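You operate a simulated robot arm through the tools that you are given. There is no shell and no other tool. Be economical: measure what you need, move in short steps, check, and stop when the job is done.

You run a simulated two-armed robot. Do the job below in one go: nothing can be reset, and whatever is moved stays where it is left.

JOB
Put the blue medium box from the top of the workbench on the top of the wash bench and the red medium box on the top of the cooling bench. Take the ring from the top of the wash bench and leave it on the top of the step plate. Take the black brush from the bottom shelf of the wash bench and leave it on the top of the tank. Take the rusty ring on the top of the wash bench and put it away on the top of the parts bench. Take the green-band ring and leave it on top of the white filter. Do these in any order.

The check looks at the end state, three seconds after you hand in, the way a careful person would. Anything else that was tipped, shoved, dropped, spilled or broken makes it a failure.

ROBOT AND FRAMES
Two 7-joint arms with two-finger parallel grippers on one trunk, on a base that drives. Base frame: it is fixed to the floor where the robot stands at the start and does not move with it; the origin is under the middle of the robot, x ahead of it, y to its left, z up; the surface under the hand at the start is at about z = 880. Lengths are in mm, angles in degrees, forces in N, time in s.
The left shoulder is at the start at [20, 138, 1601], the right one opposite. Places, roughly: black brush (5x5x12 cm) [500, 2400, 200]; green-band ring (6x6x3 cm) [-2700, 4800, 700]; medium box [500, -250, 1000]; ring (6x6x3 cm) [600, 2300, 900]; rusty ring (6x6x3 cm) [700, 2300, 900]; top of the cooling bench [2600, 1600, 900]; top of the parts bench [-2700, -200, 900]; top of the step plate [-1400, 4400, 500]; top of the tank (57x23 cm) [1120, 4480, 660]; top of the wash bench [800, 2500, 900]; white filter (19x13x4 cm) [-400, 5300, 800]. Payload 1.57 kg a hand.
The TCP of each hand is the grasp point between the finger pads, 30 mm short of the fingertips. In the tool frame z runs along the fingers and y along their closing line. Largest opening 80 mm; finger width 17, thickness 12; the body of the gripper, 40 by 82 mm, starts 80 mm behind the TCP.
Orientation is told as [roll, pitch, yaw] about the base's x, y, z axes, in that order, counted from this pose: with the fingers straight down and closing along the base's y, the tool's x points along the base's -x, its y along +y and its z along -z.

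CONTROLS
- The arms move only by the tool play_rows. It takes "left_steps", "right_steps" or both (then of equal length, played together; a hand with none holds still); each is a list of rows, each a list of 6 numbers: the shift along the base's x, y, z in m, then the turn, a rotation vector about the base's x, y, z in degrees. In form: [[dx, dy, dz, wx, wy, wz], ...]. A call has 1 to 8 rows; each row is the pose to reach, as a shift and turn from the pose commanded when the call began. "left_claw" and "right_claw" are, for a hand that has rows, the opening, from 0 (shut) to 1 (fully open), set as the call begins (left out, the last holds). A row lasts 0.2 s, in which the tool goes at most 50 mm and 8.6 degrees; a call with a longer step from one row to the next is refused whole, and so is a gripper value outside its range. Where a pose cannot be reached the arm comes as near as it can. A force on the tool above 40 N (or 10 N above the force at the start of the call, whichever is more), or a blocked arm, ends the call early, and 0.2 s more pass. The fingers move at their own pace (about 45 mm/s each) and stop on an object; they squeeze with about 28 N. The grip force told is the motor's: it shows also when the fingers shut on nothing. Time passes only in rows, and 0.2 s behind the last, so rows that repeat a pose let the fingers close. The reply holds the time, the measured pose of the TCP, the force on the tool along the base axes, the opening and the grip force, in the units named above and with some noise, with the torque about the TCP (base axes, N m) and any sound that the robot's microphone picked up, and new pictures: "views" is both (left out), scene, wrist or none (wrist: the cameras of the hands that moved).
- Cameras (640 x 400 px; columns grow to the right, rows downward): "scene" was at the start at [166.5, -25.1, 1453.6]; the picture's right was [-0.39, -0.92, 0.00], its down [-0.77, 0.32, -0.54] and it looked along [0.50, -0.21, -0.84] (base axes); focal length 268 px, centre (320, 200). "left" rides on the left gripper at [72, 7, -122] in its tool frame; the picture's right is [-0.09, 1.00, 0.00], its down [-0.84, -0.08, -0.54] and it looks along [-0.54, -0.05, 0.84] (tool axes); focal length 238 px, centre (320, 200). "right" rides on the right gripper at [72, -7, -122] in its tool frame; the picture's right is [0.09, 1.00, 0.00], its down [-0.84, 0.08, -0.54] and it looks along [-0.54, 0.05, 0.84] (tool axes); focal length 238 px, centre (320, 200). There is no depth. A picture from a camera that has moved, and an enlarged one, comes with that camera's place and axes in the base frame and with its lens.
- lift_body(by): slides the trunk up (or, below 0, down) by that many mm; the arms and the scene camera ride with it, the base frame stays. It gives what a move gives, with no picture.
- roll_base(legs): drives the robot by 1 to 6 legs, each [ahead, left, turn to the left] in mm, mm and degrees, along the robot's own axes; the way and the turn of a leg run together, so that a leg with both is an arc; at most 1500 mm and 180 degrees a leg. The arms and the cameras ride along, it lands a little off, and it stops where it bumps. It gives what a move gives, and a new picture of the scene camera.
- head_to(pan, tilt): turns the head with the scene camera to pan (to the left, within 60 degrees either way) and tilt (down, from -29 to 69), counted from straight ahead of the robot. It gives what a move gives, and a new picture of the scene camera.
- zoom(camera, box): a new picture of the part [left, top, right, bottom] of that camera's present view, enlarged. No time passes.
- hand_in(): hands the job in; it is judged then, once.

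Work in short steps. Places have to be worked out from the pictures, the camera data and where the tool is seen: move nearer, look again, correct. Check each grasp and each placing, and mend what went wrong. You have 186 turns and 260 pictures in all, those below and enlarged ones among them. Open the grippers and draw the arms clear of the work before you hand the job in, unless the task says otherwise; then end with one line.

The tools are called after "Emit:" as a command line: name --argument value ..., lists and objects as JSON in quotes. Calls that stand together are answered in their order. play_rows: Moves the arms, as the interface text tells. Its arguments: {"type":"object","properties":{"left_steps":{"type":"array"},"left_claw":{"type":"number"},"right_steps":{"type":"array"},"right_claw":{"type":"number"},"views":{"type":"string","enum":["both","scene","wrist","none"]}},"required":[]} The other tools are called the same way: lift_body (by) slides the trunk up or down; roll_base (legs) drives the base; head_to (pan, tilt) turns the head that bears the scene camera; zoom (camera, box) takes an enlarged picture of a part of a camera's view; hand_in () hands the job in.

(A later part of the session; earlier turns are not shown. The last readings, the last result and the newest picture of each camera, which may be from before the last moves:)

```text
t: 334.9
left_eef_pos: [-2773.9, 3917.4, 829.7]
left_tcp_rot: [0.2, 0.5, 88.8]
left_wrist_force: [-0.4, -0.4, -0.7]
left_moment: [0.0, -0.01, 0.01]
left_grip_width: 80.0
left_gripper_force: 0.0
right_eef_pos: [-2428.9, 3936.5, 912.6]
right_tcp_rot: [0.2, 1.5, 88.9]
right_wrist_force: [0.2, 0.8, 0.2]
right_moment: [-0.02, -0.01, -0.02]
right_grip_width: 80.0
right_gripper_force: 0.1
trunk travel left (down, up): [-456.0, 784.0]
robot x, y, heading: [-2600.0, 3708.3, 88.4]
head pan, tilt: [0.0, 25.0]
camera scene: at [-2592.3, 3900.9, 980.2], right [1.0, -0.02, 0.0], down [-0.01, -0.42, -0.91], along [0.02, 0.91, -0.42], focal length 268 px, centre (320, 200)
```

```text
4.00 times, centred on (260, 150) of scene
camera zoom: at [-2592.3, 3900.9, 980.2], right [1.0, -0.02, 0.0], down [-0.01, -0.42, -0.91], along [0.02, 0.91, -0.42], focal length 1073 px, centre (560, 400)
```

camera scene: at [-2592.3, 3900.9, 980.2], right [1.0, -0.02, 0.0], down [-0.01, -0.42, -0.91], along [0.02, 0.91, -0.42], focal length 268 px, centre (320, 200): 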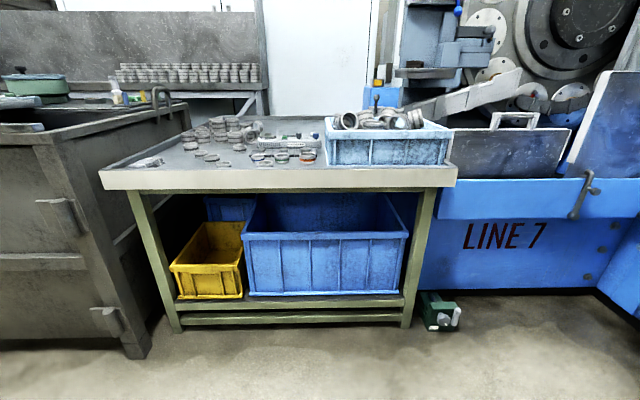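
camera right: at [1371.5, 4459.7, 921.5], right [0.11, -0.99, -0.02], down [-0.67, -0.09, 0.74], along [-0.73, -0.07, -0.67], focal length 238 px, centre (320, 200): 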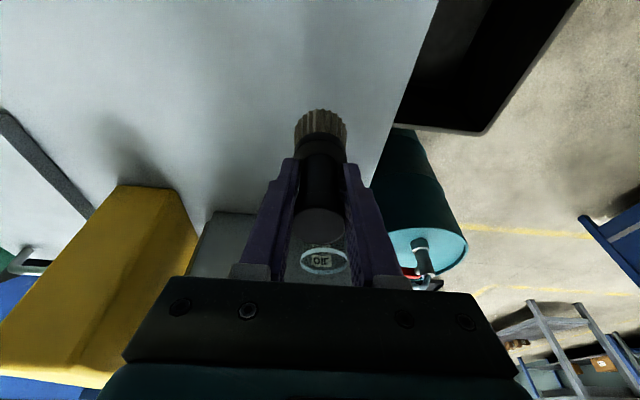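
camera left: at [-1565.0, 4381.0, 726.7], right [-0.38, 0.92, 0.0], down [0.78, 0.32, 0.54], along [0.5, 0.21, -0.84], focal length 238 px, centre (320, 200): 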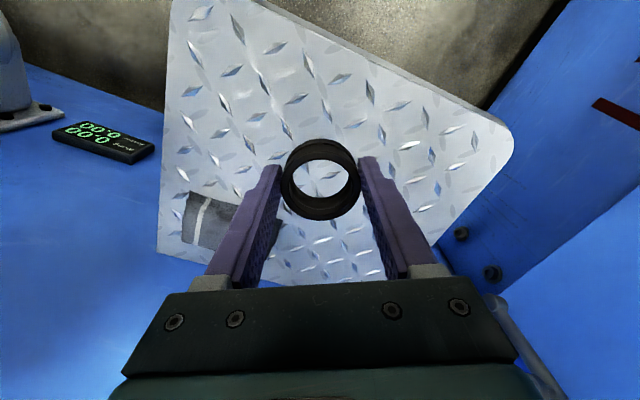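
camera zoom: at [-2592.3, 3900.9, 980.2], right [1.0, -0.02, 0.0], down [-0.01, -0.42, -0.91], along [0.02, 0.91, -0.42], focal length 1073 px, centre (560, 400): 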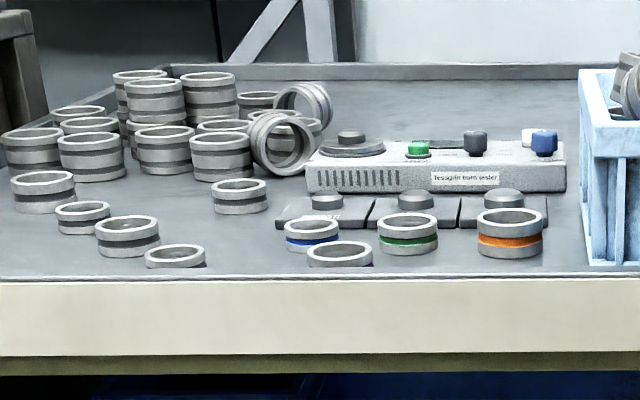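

Green-band ring ≈(−2707,4831), with neighbours ~30 mm off each side. I drive up to y≈4425 and shift so the left hand lines up.

Emit:
roll_base --legs '[[710, 0, 1.5], [0, -30, 0]]'

Emit:
head_to --pan 0 --tilt 45

```text
t: 339.3
left_eef_pos: [-2731.8, 4643.5, 829.4]
left_tcp_rot: [0.2, 0.4, 89.2]
left_wrist_force: [0.8, -0.1, -0.5]
left_moment: [0.01, 0.01, -0.01]
left_grip_width: 79.9
left_gripper_force: 0.0
right_eef_pos: [-2387.5, 4664.4, 912.1]
right_tcp_rot: [0.2, 1.5, 89.3]
right_wrist_force: [-0.5, 1.4, 0.2]
right_moment: [0.01, 0.02, 0.01]
right_grip_width: 79.9
right_gripper_force: 0.1
trunk travel left (down, up): [-456.0, 784.0]
robot x, y, heading: [-2557.6, 4434.5, 89.0]
head pan, tilt: [0.0, 25.0]
camera scene: at [-2550.5, 4626.8, 980.3], right [1.0, -0.02, 0.0], down [-0.01, -0.42, -0.91], along [0.01, 0.91, -0.42], focal length 268 px, centre (320, 200)
```

scene: 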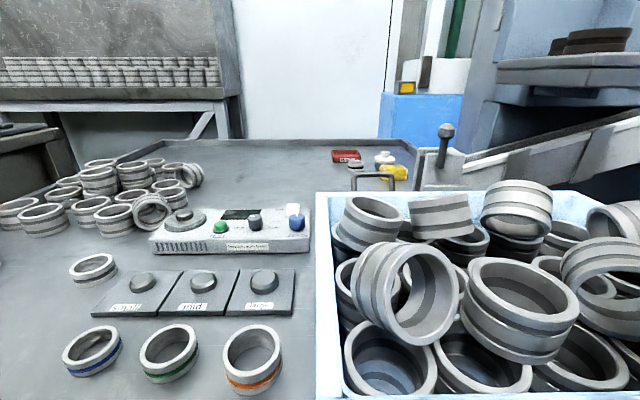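

```text
t: 340.1
left_eef_pos: [-2732.8, 4641.8, 829.4]
left_tcp_rot: [0.1, 0.4, 89.1]
left_wrist_force: [-0.3, 0.5, 0.7]
left_moment: [0.0, 0.04, -0.01]
left_grip_width: 80.0
left_gripper_force: 0.1
right_eef_pos: [-2388.8, 4663.9, 911.9]
right_tcp_rot: [0.1, 1.5, 89.3]
right_wrist_force: [-0.5, 0.0, 0.0]
right_moment: [0.0, -0.01, 0.04]
right_grip_width: 80.1
right_gripper_force: 0.1
trunk travel left (down, up): [-456.0, 784.0]
robot x, y, heading: [-2554.6, 4429.2, 89.1]
head pan, tilt: [0.0, 45.0]
camera scene: at [-2551.1, 4616.0, 949.7], right [1.0, -0.02, 0.0], down [-0.01, -0.71, -0.71], along [0.01, 0.71, -0.71], focal length 268 px, centre (320, 200)
```

scene: 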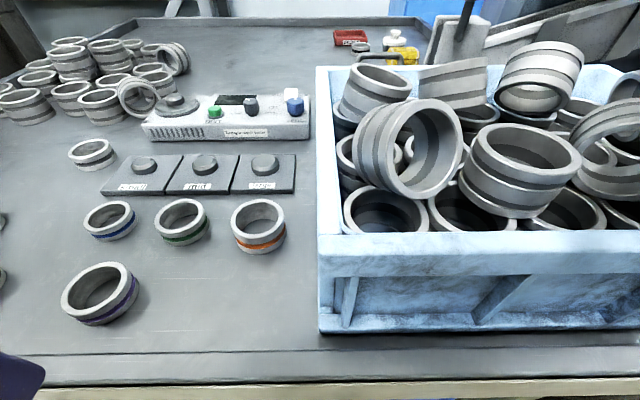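

Green-band ring ≈(−2706,4820). I bring the left hand above with claw opened ~66 mm.

Emit:
play_rows --left_steps '[[0.007, 0.045, 0, 0, 0, 0], [0.014, 0.09, 0, 0, 0, 0], [0.02, 0.135, 0, 0, 0, 0.8], [0.027, 0.178, -0.01, 0, 0, 0.8], [0.027, 0.178, -0.03, 0, 0, 0.8]]' --left_claw 0.83 --views "wrist"

```text
t: 341.4
left_eef_pos: [-2707.0, 4817.5, 797.0]
left_tcp_rot: [0.2, 0.4, 89.9]
left_wrist_force: [-0.3, -0.1, -0.8]
left_moment: [-0.01, 0.0, 0.01]
left_grip_width: 66.3
left_gripper_force: 0.0
right_eef_pos: [-2387.1, 4663.5, 911.6]
right_tcp_rot: [0.1, 1.6, 89.3]
right_wrist_force: [0.0, 0.0, 0.1]
right_moment: [-0.02, 0.01, 0.02]
right_grip_width: 79.8
right_gripper_force: 0.1
trunk travel left (down, up): [-456.0, 784.0]
robot x, y, heading: [-2553.1, 4434.6, 89.0]
head pan, tilt: [0.0, 45.0]
camera left: at [-2713.0, 4746.5, 920.2], right [-1.0, 0.09, 0.0], down [0.08, 0.84, 0.54], along [0.05, 0.53, -0.84], focal length 238 px, centre (320, 200)
```

left: 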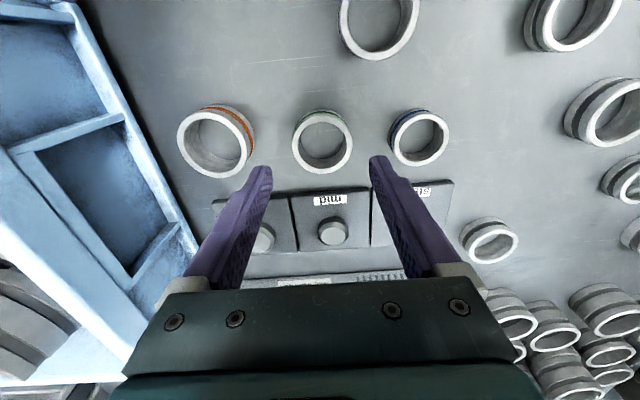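

Ring centre ≈(−2708,4811). Descend to z≈733.

Emit:
play_rows --left_steps '[[-0.001, -0.007, -0.02, 0, 0, 0], [-0.001, -0.007, -0.042, 0, 0, 0], [-0.001, -0.007, -0.055, 0, 0, 0], [-0.001, -0.007, -0.062, 0, 0, 0]]' --views "wrist"

```text
t: 342.4
left_eef_pos: [-2708.0, 4812.2, 736.5]
left_tcp_rot: [0.1, 0.3, 89.9]
left_wrist_force: [0.3, -0.6, -0.6]
left_moment: [0.05, -0.01, -0.02]
left_grip_width: 66.3
left_gripper_force: 0.2
right_eef_pos: [-2387.7, 4663.0, 912.5]
right_tcp_rot: [0.2, 1.6, 89.3]
right_wrist_force: [0.5, -0.5, -0.1]
right_moment: [0.01, -0.03, 0.02]
right_grip_width: 80.0
right_gripper_force: 0.1
trunk travel left (down, up): [-456.0, 784.0]
robot x, y, heading: [-2551.4, 4432.7, 89.2]
head pan, tilt: [0.0, 45.0]
camera left: at [-2714.1, 4740.4, 859.7], right [-1.0, 0.09, 0.0], down [0.08, 0.84, 0.54], along [0.05, 0.53, -0.84], focal length 238 px, centre (320, 200)
```

left: 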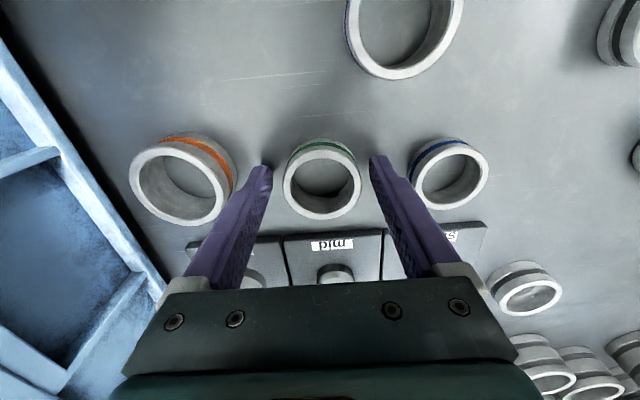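

Same picture as the earlier good grasp. Close and lift.

Emit:
play_rows --left_steps '[[0, 0, 0, 0, 0, 0], [0, 0, 0, 0, 0, 0], [0, 0, 0, 0, 0, 0]]' --left_claw 0 --views "none"

Emit:
play_rows --left_steps '[[0, 0, 0.02, 0, 0, 0], [0, 0, 0.05, 0, 0, 0], [0, -0.02, 0.085, 0, 0, 0], [-0.005, -0.065, 0.1, 0, 0, 0], [-0.01, -0.11, 0.1, 0, 0, 0], [-0.02, -0.15, 0.1, 0, 0, 0]]' --views "both"

```text
t: 343.1
left_eef_pos: [-2708.0, 4812.6, 737.0]
left_tcp_rot: [0.2, 0.5, 90.0]
left_wrist_force: [0.2, 0.1, 0.1]
left_moment: [-0.01, -0.02, -0.01]
left_grip_width: 51.0
left_gripper_force: 28.1
right_eef_pos: [-2387.9, 4663.5, 912.1]
right_tcp_rot: [0.2, 1.4, 89.4]
right_wrist_force: [0.0, -0.5, 0.5]
right_moment: [-0.01, 0.0, 0.03]
right_grip_width: 80.0
right_gripper_force: 0.1
trunk travel left (down, up): [-456.0, 784.0]
robot x, y, heading: [-2556.5, 4434.4, 89.2]
head pan, tilt: [0.0, 45.0]
```

```text
t: 344.6
left_eef_pos: [-2723.6, 4663.7, 838.3]
left_tcp_rot: [0.2, 0.5, 90.1]
left_wrist_force: [-0.9, 0.3, -1.6]
left_moment: [-0.01, -0.02, -0.01]
left_grip_width: 51.2
left_gripper_force: 28.3
right_eef_pos: [-2388.5, 4662.2, 913.0]
right_tcp_rot: [0.2, 1.6, 89.3]
right_wrist_force: [0.6, 0.3, -0.3]
right_moment: [0.0, 0.01, 0.02]
right_grip_width: 80.0
right_gripper_force: 0.0
trunk travel left (down, up): [-456.0, 784.0]
robot x, y, heading: [-2553.5, 4426.5, 89.1]
head pan, tilt: [0.0, 45.0]
camera scene: at [-2551.3, 4615.4, 949.6], right [1.0, -0.02, 0.0], down [-0.01, -0.71, -0.71], along [0.01, 0.71, -0.71], focal length 268 px, centre (320, 200)
camera left: at [-2730.8, 4591.5, 961.9], right [-1.0, 0.09, 0.0], down [0.08, 0.84, 0.53], along [0.05, 0.53, -0.84], focal length 238 px, centre (320, 200)
```

scene: 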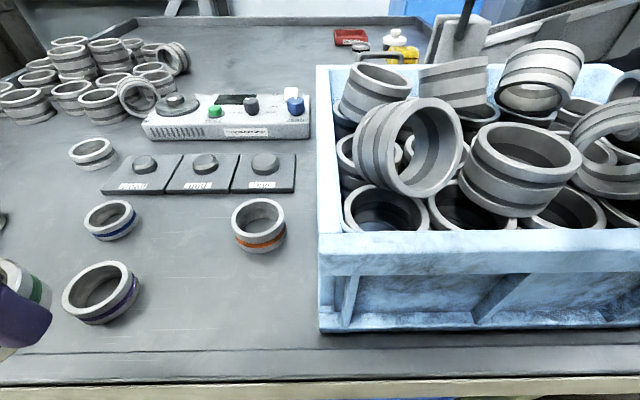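
left: 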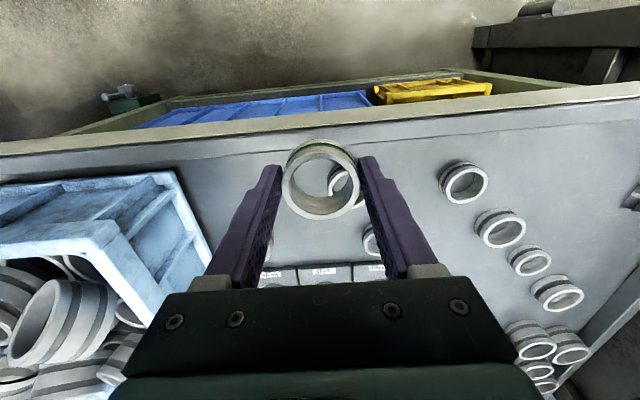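

Green-band ring held. I drive back down, sideways along the corridor to the aisle (x≈−80, y≈2640).

Emit:
roll_base --legs '[[-1500, 0, 0.9], [-290, 0, 0], [0, -1500, 0], [0, -960, 0]]'

```text
t: 365.2
left_eef_pos: [-272.4, 2777.2, 838.6]
left_tcp_rot: [0.1, 0.5, 87.6]
left_wrist_force: [-0.2, -0.1, -0.9]
left_moment: [0.02, 0.01, 0.01]
left_grip_width: 51.2
left_gripper_force: 28.4
right_eef_pos: [64.7, 2761.0, 912.2]
right_tcp_rot: [0.3, 1.4, 86.8]
right_wrist_force: [0.4, -0.3, 0.0]
right_moment: [0.0, -0.02, -0.01]
right_grip_width: 80.3
right_gripper_force: 0.0
trunk travel left (down, up): [-456.0, 784.0]
robot x, y, heading: [-114.1, 2537.2, 86.5]
head pan, tilt: [0.0, 45.0]
camera scene: at [-102.4, 2721.4, 949.7], right [1.0, -0.06, 0.0], down [-0.04, -0.71, -0.71], along [0.04, 0.71, -0.71], focal length 268 px, centre (320, 200)
```

scene: 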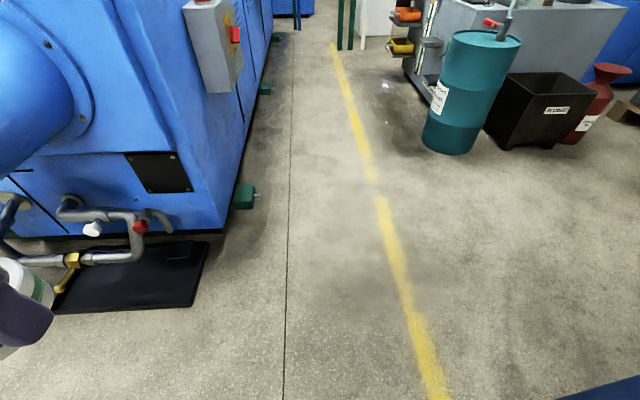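

I correct heading and go up the aisle to y≈5450 at x≈220.

Emit:
roll_base --legs '[[0, 0, 3.5], [560, 0, 0], [150, -340, 0], [1500, 0, 0], [700, 0, 0]]'

Emit:
head_to --pan 55 --tilt 30

```text
t: 381.4
left_eef_pos: [68.0, 5699.3, 838.8]
left_tcp_rot: [0.0, 0.5, 90.3]
left_wrist_force: [0.1, -0.9, -1.9]
left_moment: [-0.01, 0.0, 0.0]
left_grip_width: 51.1
left_gripper_force: 28.3
right_eef_pos: [405.6, 5701.4, 912.9]
right_tcp_rot: [0.2, 1.5, 89.6]
right_wrist_force: [0.4, 0.6, 0.9]
right_moment: [-0.01, 0.01, 0.03]
right_grip_width: 80.2
right_gripper_force: 0.0
trunk travel left (down, up): [-456.0, 784.0]
robot x, y, heading: [236.0, 5468.7, 89.7]
head pan, tilt: [0.0, 45.0]
camera scene: at [242.1, 5652.6, 949.7], right [1.0, -0.01, 0.0], down [-0.01, -0.71, -0.71], along [0.01, 0.71, -0.71], focal length 268 px, centre (320, 200)
```

scene: 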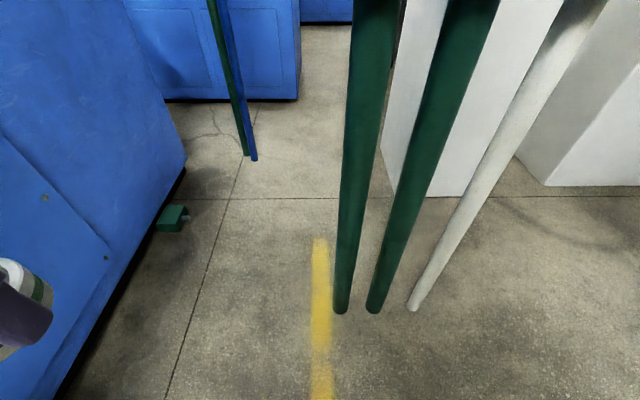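

```text
t: 382.6
left_eef_pos: [68.9, 5699.4, 839.4]
left_tcp_rot: [0.1, 0.5, 90.3]
left_wrist_force: [0.0, 0.7, -1.5]
left_moment: [-0.05, -0.01, 0.0]
left_grip_width: 51.1
left_gripper_force: 27.9
right_eef_pos: [404.7, 5701.2, 912.0]
right_tcp_rot: [0.2, 1.4, 89.5]
right_wrist_force: [-0.3, -0.2, -0.2]
right_moment: [0.0, -0.03, -0.02]
right_grip_width: 80.2
right_gripper_force: 0.0
trunk travel left (down, up): [-456.0, 784.0]
robot x, y, heading: [236.5, 5469.4, 89.4]
head pan, tilt: [55.0, 30.0]
camera scene: at [167.8, 5623.8, 972.3], right [0.58, 0.81, 0.0], down [0.41, -0.29, -0.87], along [-0.7, 0.5, -0.5], focal length 268 px, centre (320, 200)
```

scene: 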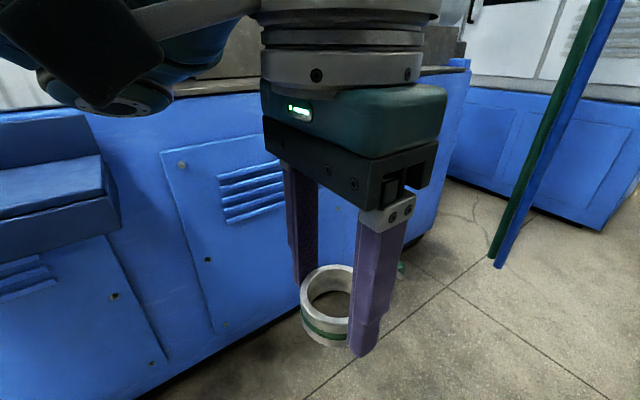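

I turn to face the machine side (heading 180) and look at the filter.

Emit:
roll_base --legs '[[0, 0, 90]]'

Emit:
head_to --pan 15 --tilt 25

```text
t: 386.9
left_eef_pos: [12.0, 5294.8, 839.8]
left_tcp_rot: [0.0, 0.5, -178.3]
left_wrist_force: [-0.6, 0.4, -1.4]
left_moment: [-0.05, -0.04, 0.04]
left_grip_width: 51.3
left_gripper_force: 28.1
right_eef_pos: [1.1, 5631.0, 912.7]
right_tcp_rot: [0.2, 1.5, -178.8]
right_wrist_force: [0.0, 0.5, 0.5]
right_moment: [0.03, 0.0, 0.01]
right_grip_width: 79.9
right_gripper_force: 0.2
trunk travel left (down, up): [-456.0, 784.0]
robot x, y, heading: [239.8, 5468.9, -179.4]
head pan, tilt: [55.0, 30.0]
camera scene: at [89.7, 5394.9, 972.3], right [-0.83, 0.56, 0.0], down [0.28, 0.41, -0.87], along [-0.49, -0.72, -0.5], focal length 268 px, centre (320, 200)
```

scene: 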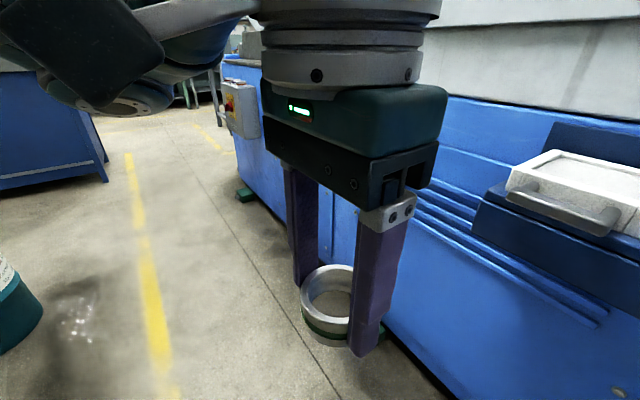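

```text
t: 388.0
left_eef_pos: [11.8, 5294.9, 838.4]
left_tcp_rot: [0.1, 0.4, -178.3]
left_wrist_force: [-0.9, -0.6, -1.3]
left_moment: [0.01, 0.0, 0.01]
left_grip_width: 51.1
left_gripper_force: 27.8
right_eef_pos: [3.3, 5630.7, 911.7]
right_tcp_rot: [0.2, 1.6, -178.9]
right_wrist_force: [0.3, -0.3, -0.3]
right_moment: [0.02, -0.02, -0.01]
right_grip_width: 80.1
right_gripper_force: 0.1
trunk travel left (down, up): [-456.0, 784.0]
robot x, y, heading: [235.9, 5470.2, -179.1]
head pan, tilt: [15.0, 25.0]
camera scene: at [51.8, 5444.5, 980.2], right [-0.27, 0.96, 0.0], down [0.41, 0.12, -0.91], along [-0.87, -0.25, -0.42], focal length 268 px, centre (320, 200)
```

scene: 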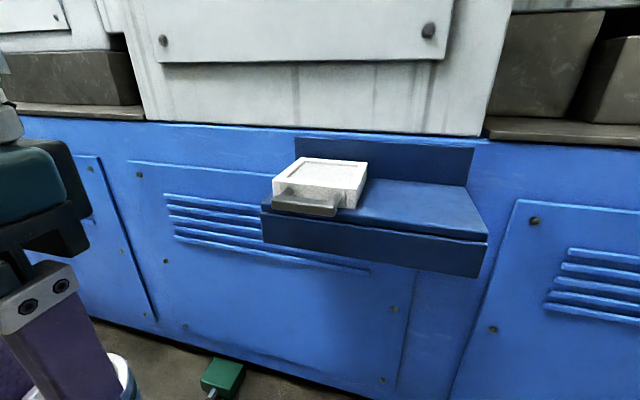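

The filter (white box with handle) is on the bracket, top centre ≈(−440,5305). I raise the trunk 100, drive 290 closer, and look.

Emit:
lift_body --by 100

Emit:
roll_base --legs '[[270, 0, -0.8]]'

Emit:
head_to --pan 25 --tilt 40

```text
t: 389.3
left_eef_pos: [12.4, 5294.8, 938.3]
left_tcp_rot: [0.1, 0.4, -178.2]
left_wrist_force: [-0.1, -0.3, -1.1]
left_moment: [0.02, -0.06, -0.01]
left_grip_width: 51.3
left_gripper_force: 27.9
right_eef_pos: [3.6, 5629.9, 1012.2]
right_tcp_rot: [0.3, 1.6, -178.9]
right_wrist_force: [0.0, -0.4, -0.3]
right_moment: [-0.01, -0.02, -0.01]
right_grip_width: 80.0
right_gripper_force: 0.1
trunk travel left (down, up): [-556.0, 684.0]
robot x, y, heading: [239.9, 5466.9, -179.0]
head pan, tilt: [15.0, 25.0]
```

```text
t: 391.2
left_eef_pos: [-250.5, 5296.5, 938.0]
left_tcp_rot: [0.1, 0.4, -179.3]
left_wrist_force: [-0.2, -0.3, -1.4]
left_moment: [0.02, 0.0, 0.01]
left_grip_width: 51.0
left_gripper_force: 28.4
right_eef_pos: [-252.7, 5633.9, 1011.3]
right_tcp_rot: [0.2, 1.5, -179.9]
right_wrist_force: [0.2, -1.4, 0.0]
right_moment: [0.03, 0.02, -0.01]
right_grip_width: 79.9
right_gripper_force: 0.1
trunk travel left (down, up): [-556.0, 684.0]
robot x, y, heading: [-20.1, 5466.9, 179.9]
head pan, tilt: [15.0, 25.0]
camera scene: at [-207.2, 5446.3, 1080.3], right [-0.26, 0.97, 0.0], down [0.41, 0.11, -0.91], along [-0.88, -0.23, -0.42], focal length 268 px, centre (320, 200)
```

scene: 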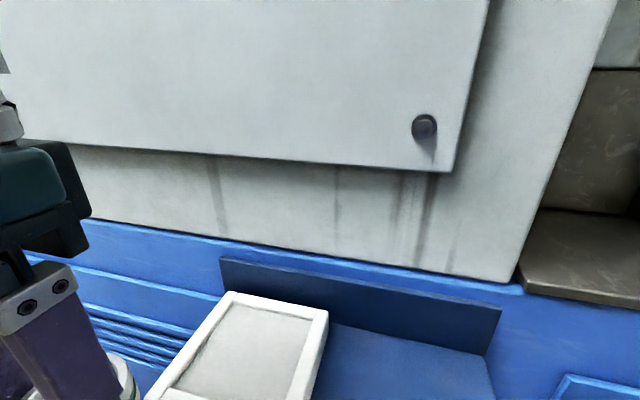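

```text
t: 391.9
left_eef_pos: [-250.2, 5297.3, 938.9]
left_tcp_rot: [0.2, 0.5, -179.3]
left_wrist_force: [0.6, 0.5, -1.0]
left_moment: [-0.03, -0.01, 0.02]
left_grip_width: 50.8
left_gripper_force: 28.2
right_eef_pos: [-252.7, 5633.6, 1011.9]
right_tcp_rot: [0.1, 1.6, -180.0]
right_wrist_force: [-0.1, 0.6, 0.1]
right_moment: [-0.02, -0.01, -0.01]
right_grip_width: 80.0
right_gripper_force: 0.1
trunk travel left (down, up): [-556.0, 684.0]
robot x, y, heading: [-24.8, 5466.1, 180.0]
head pan, tilt: [25.0, 40.0]
camera scene: at [-195.2, 5434.2, 1057.0], right [-0.42, 0.91, 0.0], down [0.58, 0.27, -0.77], along [-0.7, -0.32, -0.64], focal length 268 px, centre (320, 200)
```

scene: 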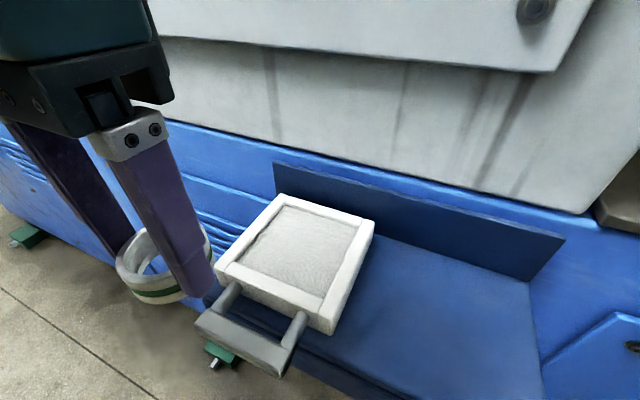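

Filter top ≈ z 838, x −423…−298, y 5274…5397. I move the ring above its centre (−360,5336).

Emit:
play_rows --left_steps '[[-0.037, 0.013, 0, 0, 0, 0], [-0.074, 0.026, 0, 0, 0, 0], [-0.11, 0.039, 0, 0, 0, 0], [-0.11, 0.039, -0.025, 0, 0, 0]]' --views "both"

```text
t: 392.9
left_eef_pos: [-360.5, 5336.6, 913.0]
left_tcp_rot: [0.1, 0.4, -179.3]
left_wrist_force: [0.7, 0.2, -1.9]
left_moment: [-0.03, -0.01, -0.02]
left_grip_width: 51.1
left_gripper_force: 27.4
right_eef_pos: [-252.6, 5633.5, 1012.2]
right_tcp_rot: [0.1, 1.6, -179.9]
right_wrist_force: [-0.3, -1.0, -0.8]
right_moment: [0.03, -0.01, -0.01]
right_grip_width: 80.1
right_gripper_force: 0.1
trunk travel left (down, up): [-556.0, 684.0]
robot x, y, heading: [-19.4, 5466.5, 179.9]
head pan, tilt: [25.0, 40.0]
camera scene: at [-194.9, 5434.1, 1056.9], right [-0.42, 0.91, 0.0], down [0.58, 0.27, -0.77], along [-0.69, -0.32, -0.64], focal length 268 px, centre (320, 200)
camera left: at [-288.9, 5330.6, 1036.7], right [-0.08, -1.0, 0.0], down [-0.84, 0.07, 0.54], along [-0.53, 0.04, -0.84], focal length 238 px, centre (320, 200)
```

scene: 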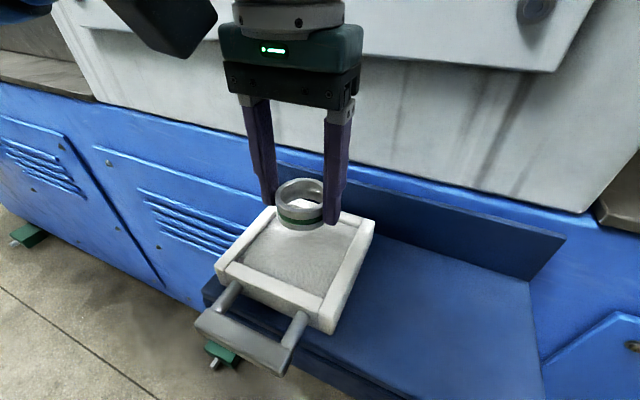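
left: 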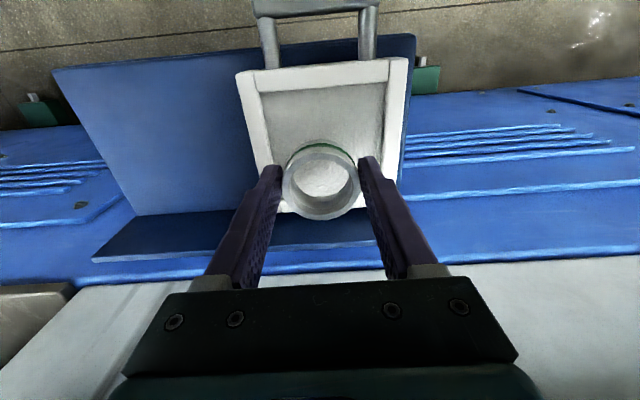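

Centred over the filter. Lower gently to contact.

Emit:
play_rows --left_steps '[[0.003, -0.005, -0.015, 0, 0, 0], [0.003, -0.005, -0.026, 0, 0, 0], [0.003, -0.005, -0.032, 0, 0, 0], [0.003, -0.005, -0.038, 0, 0, 0], [0.003, -0.005, -0.043, 0, 0, 0]]' --views "none"

```text
t: 394.1
left_eef_pos: [-355.3, 5331.6, 870.1]
left_tcp_rot: [0.1, 0.4, -179.4]
left_wrist_force: [0.9, 0.3, 0.8]
left_moment: [0.03, 0.02, -0.02]
left_grip_width: 50.8
left_gripper_force: 28.1
right_eef_pos: [-253.1, 5634.0, 1013.1]
right_tcp_rot: [0.2, 1.5, -179.9]
right_wrist_force: [-0.1, -0.4, 0.4]
right_moment: [-0.02, -0.02, -0.01]
right_grip_width: 79.9
right_gripper_force: 0.0
trunk travel left (down, up): [-556.0, 684.0]
robot x, y, heading: [-18.5, 5464.6, 179.9]
head pan, tilt: [25.0, 40.0]
```

Emit:
play_rows --left_steps '[[0, 0, -0.003, 0, 0, 0], [0, 0, -0.006, 0, 0, 0], [0, 0, -0.009, 0, 0, 0], [0, 0, -0.012, 0, 0, 0]]' --views "wrist"

```text
t: 395.0
left_eef_pos: [-358.0, 5332.6, 864.6]
left_tcp_rot: [-0.1, 0.2, -179.4]
left_wrist_force: [4.7, -1.4, 13.5]
left_moment: [-0.22, -0.21, 0.04]
left_grip_width: 51.2
left_gripper_force: 28.1
right_eef_pos: [-253.3, 5632.7, 1011.6]
right_tcp_rot: [0.2, 1.5, -179.9]
right_wrist_force: [0.6, -0.2, -0.4]
right_moment: [0.01, 0.01, 0.0]
right_grip_width: 79.9
right_gripper_force: 0.1
trunk travel left (down, up): [-556.0, 684.0]
robot x, y, heading: [-20.6, 5468.1, 179.7]
head pan, tilt: [25.0, 40.0]
stopped in row 4 (left hand): the force on the tool passed its limit at 46 N (the readings are from after the stop); the commanded pose is now the measured one
camera left: at [-286.3, 5325.2, 987.0], right [-0.08, -1.0, 0.0], down [-0.84, 0.07, 0.54], along [-0.54, 0.04, -0.84], focal length 238 px, centre (320, 200)
```

left: 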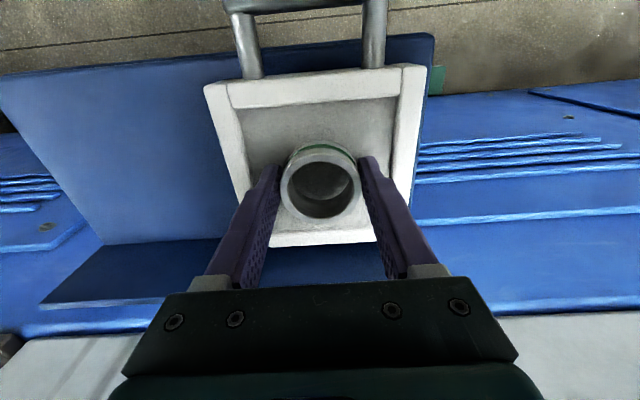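

Contact made. To avoid pushing the filter frame I open only to ~62 mm, after easing up 2 mm, then rise.

Emit:
play_rows --left_steps '[[0, 0, 0.002, 0, 0, 0], [0, 0, 0.002, 0, 0, 0], [0, 0, 0.002, 0, 0, 0], [0, 0, 0.02, 0, 0, 0], [0, 0, 0.05, 0, 0, 0], [0.01, 0, 0.09, 0, 0, 0], [0.05, 0, 0.1, 0, 0, 0], [0.09, -0.02, 0.1, 0, 0, 0]]' --left_claw 0.77 --views "scene"

```text
t: 396.8
left_eef_pos: [-268.2, 5310.2, 969.7]
left_tcp_rot: [0.1, 0.3, -179.3]
left_wrist_force: [-0.7, 0.2, -0.6]
left_moment: [0.0, 0.01, 0.02]
left_grip_width: 61.5
left_gripper_force: 0.0
right_eef_pos: [-252.7, 5633.5, 1011.1]
right_tcp_rot: [0.1, 1.7, -179.9]
right_wrist_force: [-0.1, -0.6, -0.5]
right_moment: [0.01, -0.01, 0.03]
right_grip_width: 80.1
right_gripper_force: 0.1
trunk travel left (down, up): [-556.0, 684.0]
robot x, y, heading: [-21.7, 5465.1, 179.8]
head pan, tilt: [25.0, 40.0]
camera scene: at [-194.8, 5433.9, 1056.9], right [-0.42, 0.91, 0.0], down [0.58, 0.27, -0.77], along [-0.69, -0.32, -0.64], focal length 268 px, centre (320, 200)
```

scene: 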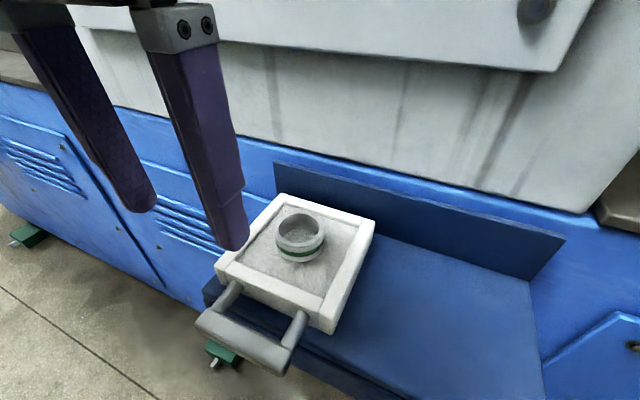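

Green-band ring sits on the filter. I retrace down the aisle to the wash bench for the rusty ring.

Emit:
roll_base --legs '[[-260, 0, 0], [0, 0, -90], [-1500, 0, 0], [-725, 0, 0], [-140, 335, 0], [-560, 0, 0]]'

Emit:
lift_body --by 140

```text
t: 418.0
left_eef_pos: [-220.3, 2752.9, 968.7]
left_tcp_rot: [-0.1, 0.3, 91.5]
left_wrist_force: [-0.3, 0.6, -0.3]
left_moment: [0.01, 0.01, -0.03]
left_grip_width: 61.6
left_gripper_force: 0.1
right_eef_pos: [102.5, 2741.1, 1012.0]
right_tcp_rot: [0.1, 1.5, 91.1]
right_wrist_force: [0.8, 0.0, -0.5]
right_moment: [-0.01, 0.0, -0.02]
right_grip_width: 80.0
right_gripper_force: 0.1
trunk travel left (down, up): [-556.0, 684.0]
robot x, y, heading: [-63.3, 2506.4, 90.8]
head pan, tilt: [25.0, 40.0]
camera scene: at [-95.8, 2684.6, 1056.9], right [0.9, 0.44, 0.0], down [0.28, -0.58, -0.77], along [-0.33, 0.69, -0.64], focal length 268 px, centre (320, 200)
```

scene: 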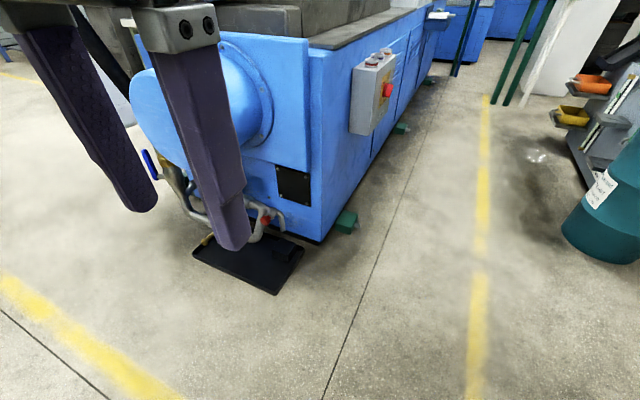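

```text
t: 419.6
left_eef_pos: [-222.3, 2752.2, 1108.5]
left_tcp_rot: [-0.2, 0.2, 91.6]
left_wrist_force: [0.6, 0.4, 0.2]
left_moment: [0.0, -0.03, 0.02]
left_grip_width: 61.7
left_gripper_force: 0.2
right_eef_pos: [102.3, 2742.6, 1151.0]
right_tcp_rot: [0.2, 1.5, 91.1]
right_wrist_force: [0.2, 0.4, 0.7]
right_moment: [0.02, -0.03, -0.02]
right_grip_width: 80.1
right_gripper_force: 0.0
trunk travel left (down, up): [-696.0, 544.0]
robot x, y, heading: [-58.6, 2506.8, 91.1]
head pan, tilt: [25.0, 40.0]
```

I go around to the wash bench front for the rusty ring with the right hand.

Emit:
roll_base --legs '[[-900, 0, -1], [0, -665, 0], [375, 0, 0]]'

Emit:
head_to --pan 0 --tilt 50

```text
t: 429.7
left_eef_pos: [455.3, 2211.2, 1108.4]
left_tcp_rot: [0.0, 0.2, 89.6]
left_wrist_force: [-0.4, 0.7, 0.6]
left_moment: [-0.01, 0.0, -0.01]
left_grip_width: 61.5
left_gripper_force: 0.1
right_eef_pos: [778.2, 2189.9, 1152.6]
right_tcp_rot: [0.1, 1.5, 89.0]
right_wrist_force: [0.7, -0.1, -0.3]
right_moment: [0.02, -0.04, -0.02]
right_grip_width: 79.9
right_gripper_force: 0.0
trunk travel left (down, up): [-696.0, 544.0]
robot x, y, heading: [610.0, 1960.0, 88.7]
head pan, tilt: [25.0, 40.0]
camera scene: at [578.4, 2139.7, 1196.9], right [0.92, 0.4, 0.0], down [0.26, -0.59, -0.77], along [-0.31, 0.7, -0.64], focal length 268 px, centre (320, 200)
```

scene: 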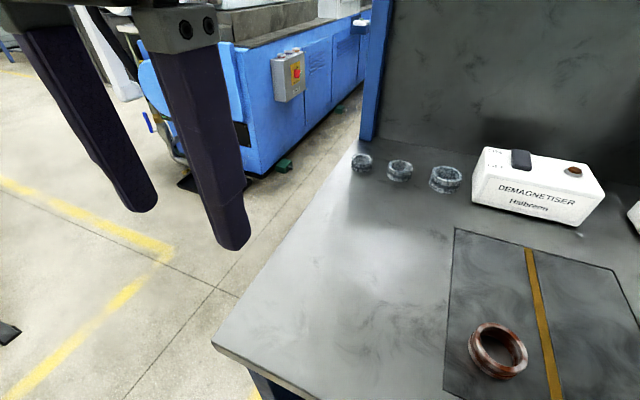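

```text
t: 430.6
left_eef_pos: [455.8, 2211.6, 1109.9]
left_tcp_rot: [-0.1, 0.4, 89.4]
left_wrist_force: [-0.2, -1.2, 0.6]
left_moment: [-0.01, -0.06, 0.04]
left_grip_width: 61.6
left_gripper_force: 0.0
right_eef_pos: [778.5, 2189.3, 1151.2]
right_tcp_rot: [0.1, 1.6, 89.0]
right_wrist_force: [-0.2, -0.3, 0.4]
right_moment: [0.0, 0.01, 0.01]
right_grip_width: 79.8
right_gripper_force: 0.0
trunk travel left (down, up): [-696.0, 544.0]
robot x, y, heading: [609.3, 1960.1, 88.6]
head pan, tilt: [0.0, 50.0]
camera scene: at [614.3, 2138.9, 1182.8], right [1.0, -0.02, 0.0], down [-0.02, -0.77, -0.64], along [0.01, 0.64, -0.77], focal length 268 px, centre (320, 200)
```

scene: 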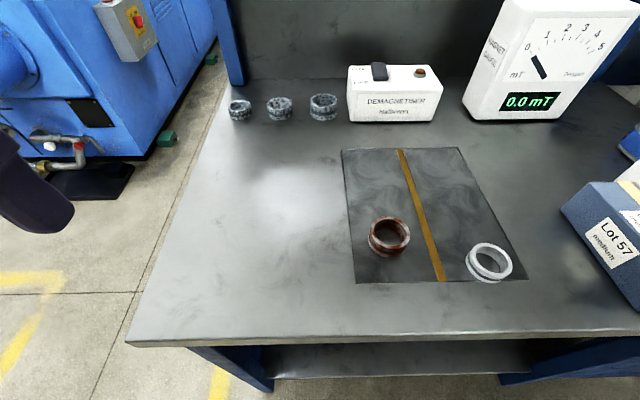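

Rusty ring ≈(708,2327). I bring the right hand above it.

Emit:
play_rows --right_steps '[[-0.015, 0.03, -0.03, 0.8, 0, 0], [-0.03, 0.06, -0.06, 1.5, 0, 1], [-0.05, 0.09, -0.09, 1.5, 0, 1], [-0.065, 0.115, -0.12, 1.5, 0, 1], [-0.07, 0.136, -0.155, 1.5, 0, 1], [-0.07, 0.138, -0.19, 1.5, 0, 1]]' --right_claw 1 --views "wrist"

```text
t: 432.0
left_eef_pos: [455.4, 2211.3, 1109.4]
left_tcp_rot: [0.0, 0.3, 89.5]
left_wrist_force: [0.7, 0.7, 0.4]
left_moment: [0.03, 0.0, 0.03]
left_grip_width: 61.7
left_gripper_force: 0.0
right_eef_pos: [706.3, 2326.3, 963.1]
right_tcp_rot: [0.2, 0.1, 90.1]
right_wrist_force: [-0.3, -0.3, 0.6]
right_moment: [-0.01, 0.0, 0.01]
right_grip_width: 79.9
right_gripper_force: 0.1
trunk travel left (down, up): [-696.0, 544.0]
robot x, y, heading: [611.1, 1960.1, 88.6]
head pan, tilt: [0.0, 50.0]
camera right: at [713.4, 2253.7, 1085.3], right [-1.0, -0.09, 0.0], down [-0.08, 0.84, 0.54], along [-0.05, 0.54, -0.84], focal length 238 px, centre (320, 200)
```

right: 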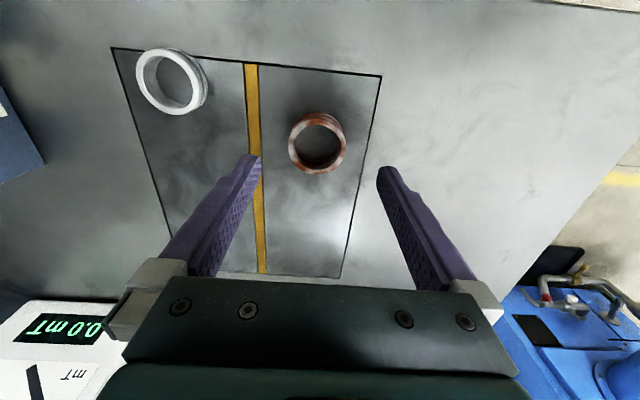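

Ring centre ≈(710,2326). Descend.

Emit:
play_rows --right_steps '[[0.004, 0.0, -0.025, 0, 0, 0], [0.004, 0.0, -0.05, 0, 0, 0], [0.004, 0.0, -0.063, 0, 0, 0], [0.004, 0.0, -0.07, 0, 0, 0]]' --views "wrist"

```text
t: 433.0
left_eef_pos: [455.6, 2211.8, 1109.4]
left_tcp_rot: [-0.2, 0.3, 89.4]
left_wrist_force: [1.2, -0.4, 0.4]
left_moment: [0.0, -0.03, -0.01]
left_grip_width: 61.8
left_gripper_force: 0.0
right_eef_pos: [711.8, 2327.2, 893.2]
right_tcp_rot: [0.2, 0.0, 89.9]
right_wrist_force: [0.5, -0.7, 0.3]
right_moment: [0.02, 0.0, -0.02]
right_grip_width: 79.9
right_gripper_force: 0.1
trunk travel left (down, up): [-696.0, 544.0]
robot x, y, heading: [607.4, 1961.3, 88.8]
head pan, tilt: [0.0, 50.0]
camera right: at [719.0, 2254.0, 1015.4], right [-1.0, -0.09, 0.0], down [-0.08, 0.84, 0.54], along [-0.05, 0.54, -0.84], focal length 238 px, centre (320, 200)
```

right: 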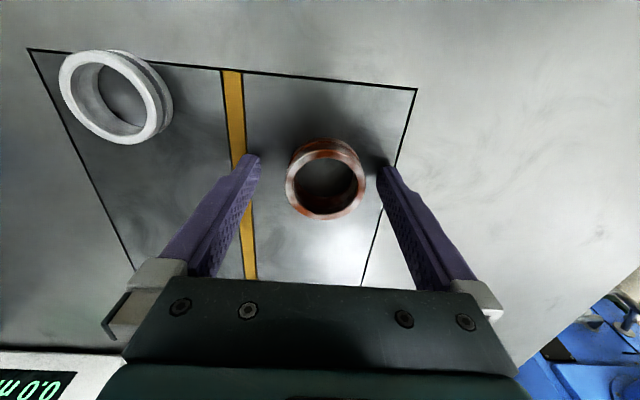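

Close and lift.

Emit:
play_rows --right_steps '[[-0.003, 0, 0, 0, 0, 0], [-0.003, 0, 0, 0, 0, 0], [-0.003, 0, 0, 0, 0, 0], [-0.003, 0, 0, 0, 0, 0]]' --right_claw 0 --views "none"

Emit:
play_rows --right_steps '[[0, 0, 0.02, 0, 0, 0], [0, 0, 0.06, 0, 0, 0], [0.01, -0.03, 0.09, 0, 0, 0], [0.025, -0.065, 0.12, 0, 0, 0], [0.04, -0.1, 0.15, 0, 0, 0], [0.06, -0.13, 0.17, 0, 0, 0]]' --views "wrist"

```text
t: 434.0
left_eef_pos: [456.3, 2212.2, 1109.8]
left_tcp_rot: [-0.1, 0.3, 89.6]
left_wrist_force: [-0.2, 0.0, 0.0]
left_moment: [-0.03, 0.0, 0.0]
left_grip_width: 61.5
left_gripper_force: 0.0
right_eef_pos: [711.2, 2326.8, 892.7]
right_tcp_rot: [0.1, 0.0, 90.0]
right_wrist_force: [-0.5, -0.4, 0.7]
right_moment: [0.01, 0.02, 0.0]
right_grip_width: 51.1
right_gripper_force: 28.1
trunk travel left (down, up): [-696.0, 544.0]
robot x, y, heading: [608.2, 1959.6, 88.7]
head pan, tilt: [0.0, 50.0]
```

```text
t: 435.4
left_eef_pos: [454.3, 2211.4, 1108.3]
left_tcp_rot: [-0.1, 0.3, 89.5]
left_wrist_force: [-0.6, -0.1, -0.4]
left_moment: [0.02, -0.02, 0.01]
left_grip_width: 61.8
left_gripper_force: 0.0
right_eef_pos: [769.8, 2198.5, 1064.6]
right_tcp_rot: [0.1, 0.1, 90.0]
right_wrist_force: [-0.4, 1.0, -1.1]
right_moment: [-0.03, 0.0, 0.0]
right_grip_width: 51.2
right_gripper_force: 28.2
trunk travel left (down, up): [-696.0, 544.0]
robot x, y, heading: [607.5, 1960.3, 88.8]
head pan, tilt: [0.0, 50.0]
camera right: at [777.0, 2125.7, 1186.9], right [-1.0, -0.09, 0.0], down [-0.08, 0.84, 0.54], along [-0.05, 0.54, -0.84], focal length 238 px, centre (320, 200)
```

right: 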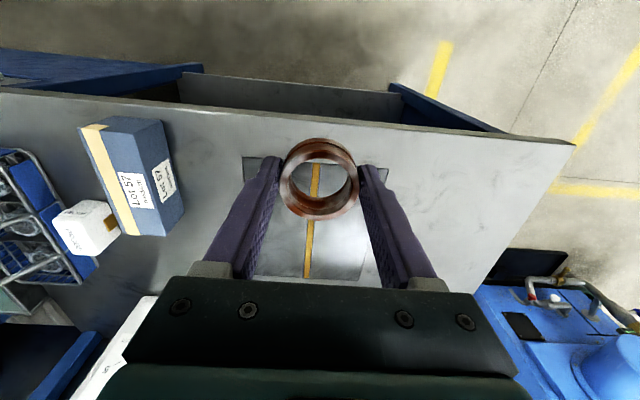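

Rusty ring held. I back off to y≈1000, turn to face −x, and look for the parts bench.

Emit:
roll_base --legs '[[-960, 0, 0], [0, 0, 91], [600, 0, 0]]'

Emit:
head_to --pan 10 --tilt 15

```text
t: 447.2
left_eef_pos: [-278.6, 871.2, 1109.0]
left_tcp_rot: [0.0, 0.2, 179.8]
left_wrist_force: [-0.9, 0.5, -1.1]
left_moment: [0.0, -0.02, -0.01]
left_grip_width: 61.7
left_gripper_force: 0.1
right_eef_pos: [-268.1, 1186.3, 1063.7]
right_tcp_rot: [0.3, 0.0, -179.7]
right_wrist_force: [1.4, 0.2, -1.1]
right_moment: [0.03, 0.0, 0.02]
right_grip_width: 51.2
right_gripper_force: 28.0
trunk travel left (down, up): [-696.0, 544.0]
robot x, y, heading: [-29.4, 1024.7, 178.8]
head pan, tilt: [0.0, 50.0]
camera scene: at [-202.5, 1030.0, 1182.8], right [0.02, 1.0, 0.0], down [0.77, -0.01, -0.64], along [-0.64, 0.01, -0.77], focal length 268 px, centre (320, 200)
```

scene: 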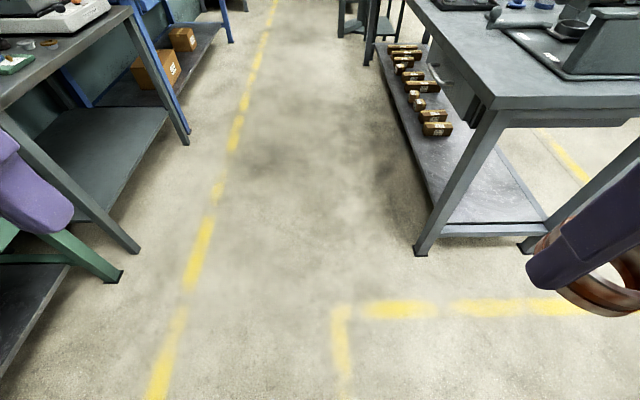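

```text
t: 448.3
left_eef_pos: [-278.9, 870.7, 1108.3]
left_tcp_rot: [-0.1, 0.2, 179.7]
left_wrist_force: [-0.2, 0.1, 0.3]
left_moment: [0.01, -0.03, -0.05]
left_grip_width: 61.4
left_gripper_force: 0.1
right_eef_pos: [-267.4, 1186.6, 1062.8]
right_tcp_rot: [0.2, 0.0, -179.7]
right_wrist_force: [0.4, -0.1, -1.2]
right_moment: [-0.03, 0.01, -0.02]
right_grip_width: 51.0
right_gripper_force: 27.6
trunk travel left (down, up): [-696.0, 544.0]
robot x, y, heading: [-30.3, 1023.1, 179.1]
head pan, tilt: [10.0, 15.0]
camera scene: at [-217.8, 1014.1, 1236.4], right [-0.16, 0.99, 0.0], down [0.26, 0.04, -0.97], along [-0.95, -0.15, -0.26], focal length 268 px, centre (320, 200)
```

scene: 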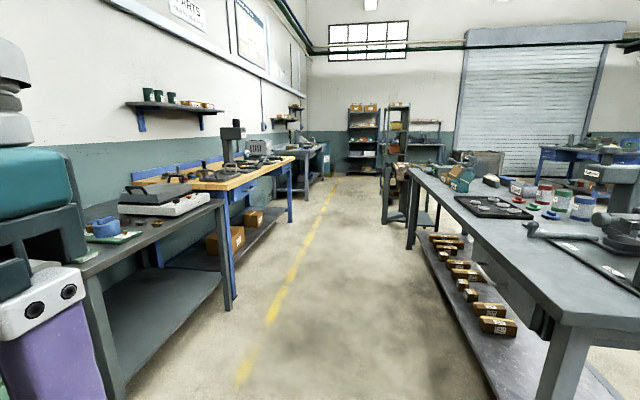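

The wood-topped bench under the PARTS sign (≈x −2700) is the parts bench. I drive along y≈850 to x≈−2450 and turn to face it.

Emit:
roll_base --legs '[[0, 170, 0.9], [1500, 0, 0], [920, 0, 0], [0, 0, 90]]'

Emit:
head_to --pan 0 --tilt 30

```text
t: 464.9
left_eef_pos: [-2288.8, 581.3, 1108.0]
left_tcp_rot: [0.0, 0.3, -89.3]
left_wrist_force: [-0.4, -0.3, 0.4]
left_moment: [-0.01, 0.03, -0.04]
left_grip_width: 61.7
left_gripper_force: 0.2
right_eef_pos: [-2604.0, 588.2, 1065.0]
right_tcp_rot: [0.2, 0.1, -88.7]
right_wrist_force: [-0.8, 0.7, -0.9]
right_moment: [-0.02, 0.02, -0.01]
right_grip_width: 51.2
right_gripper_force: 28.2
trunk travel left (down, up): [-696.0, 544.0]
robot x, y, heading: [-2446.7, 828.0, -89.8]
head pan, tilt: [10.0, 15.0]
camera scene: at [-2429.0, 640.0, 1236.5], right [-0.98, -0.17, 0.0], down [-0.04, 0.26, -0.97], along [0.17, -0.95, -0.26], focal length 268 px, centre (320, 200)
```

scene: 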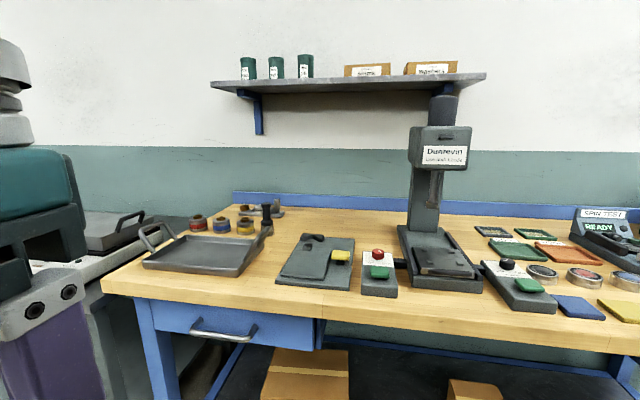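

```text
t: 465.7
left_eef_pos: [-2288.5, 583.3, 1108.5]
left_tcp_rot: [-0.1, 0.4, -89.4]
left_wrist_force: [-0.4, 0.0, 0.5]
left_moment: [0.01, -0.03, -0.02]
left_grip_width: 61.6
left_gripper_force: 0.2
right_eef_pos: [-2603.3, 588.1, 1063.8]
right_tcp_rot: [0.3, -0.1, -88.8]
right_wrist_force: [0.2, 0.1, -1.2]
right_moment: [0.02, 0.02, 0.0]
right_grip_width: 51.1
right_gripper_force: 27.9
trunk travel left (down, up): [-696.0, 544.0]
robot x, y, heading: [-2449.3, 829.8, -90.1]
head pan, tilt: [0.0, 30.0]
camera scene: at [-2445.1, 641.5, 1212.3], right [-1.0, 0.0, 0.0], down [0.0, 0.5, -0.87], along [0.0, -0.87, -0.5], focal length 268 px, centre (320, 200)
```

scene: 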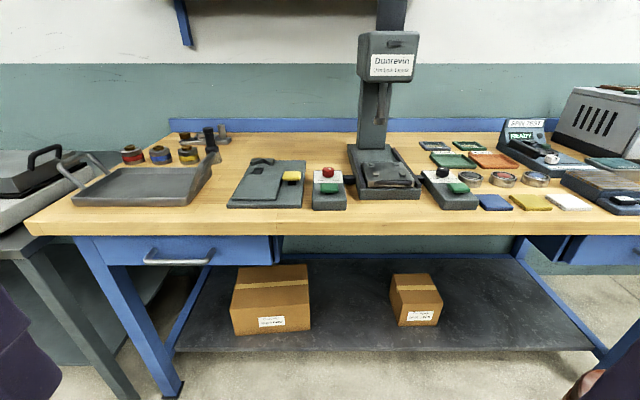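

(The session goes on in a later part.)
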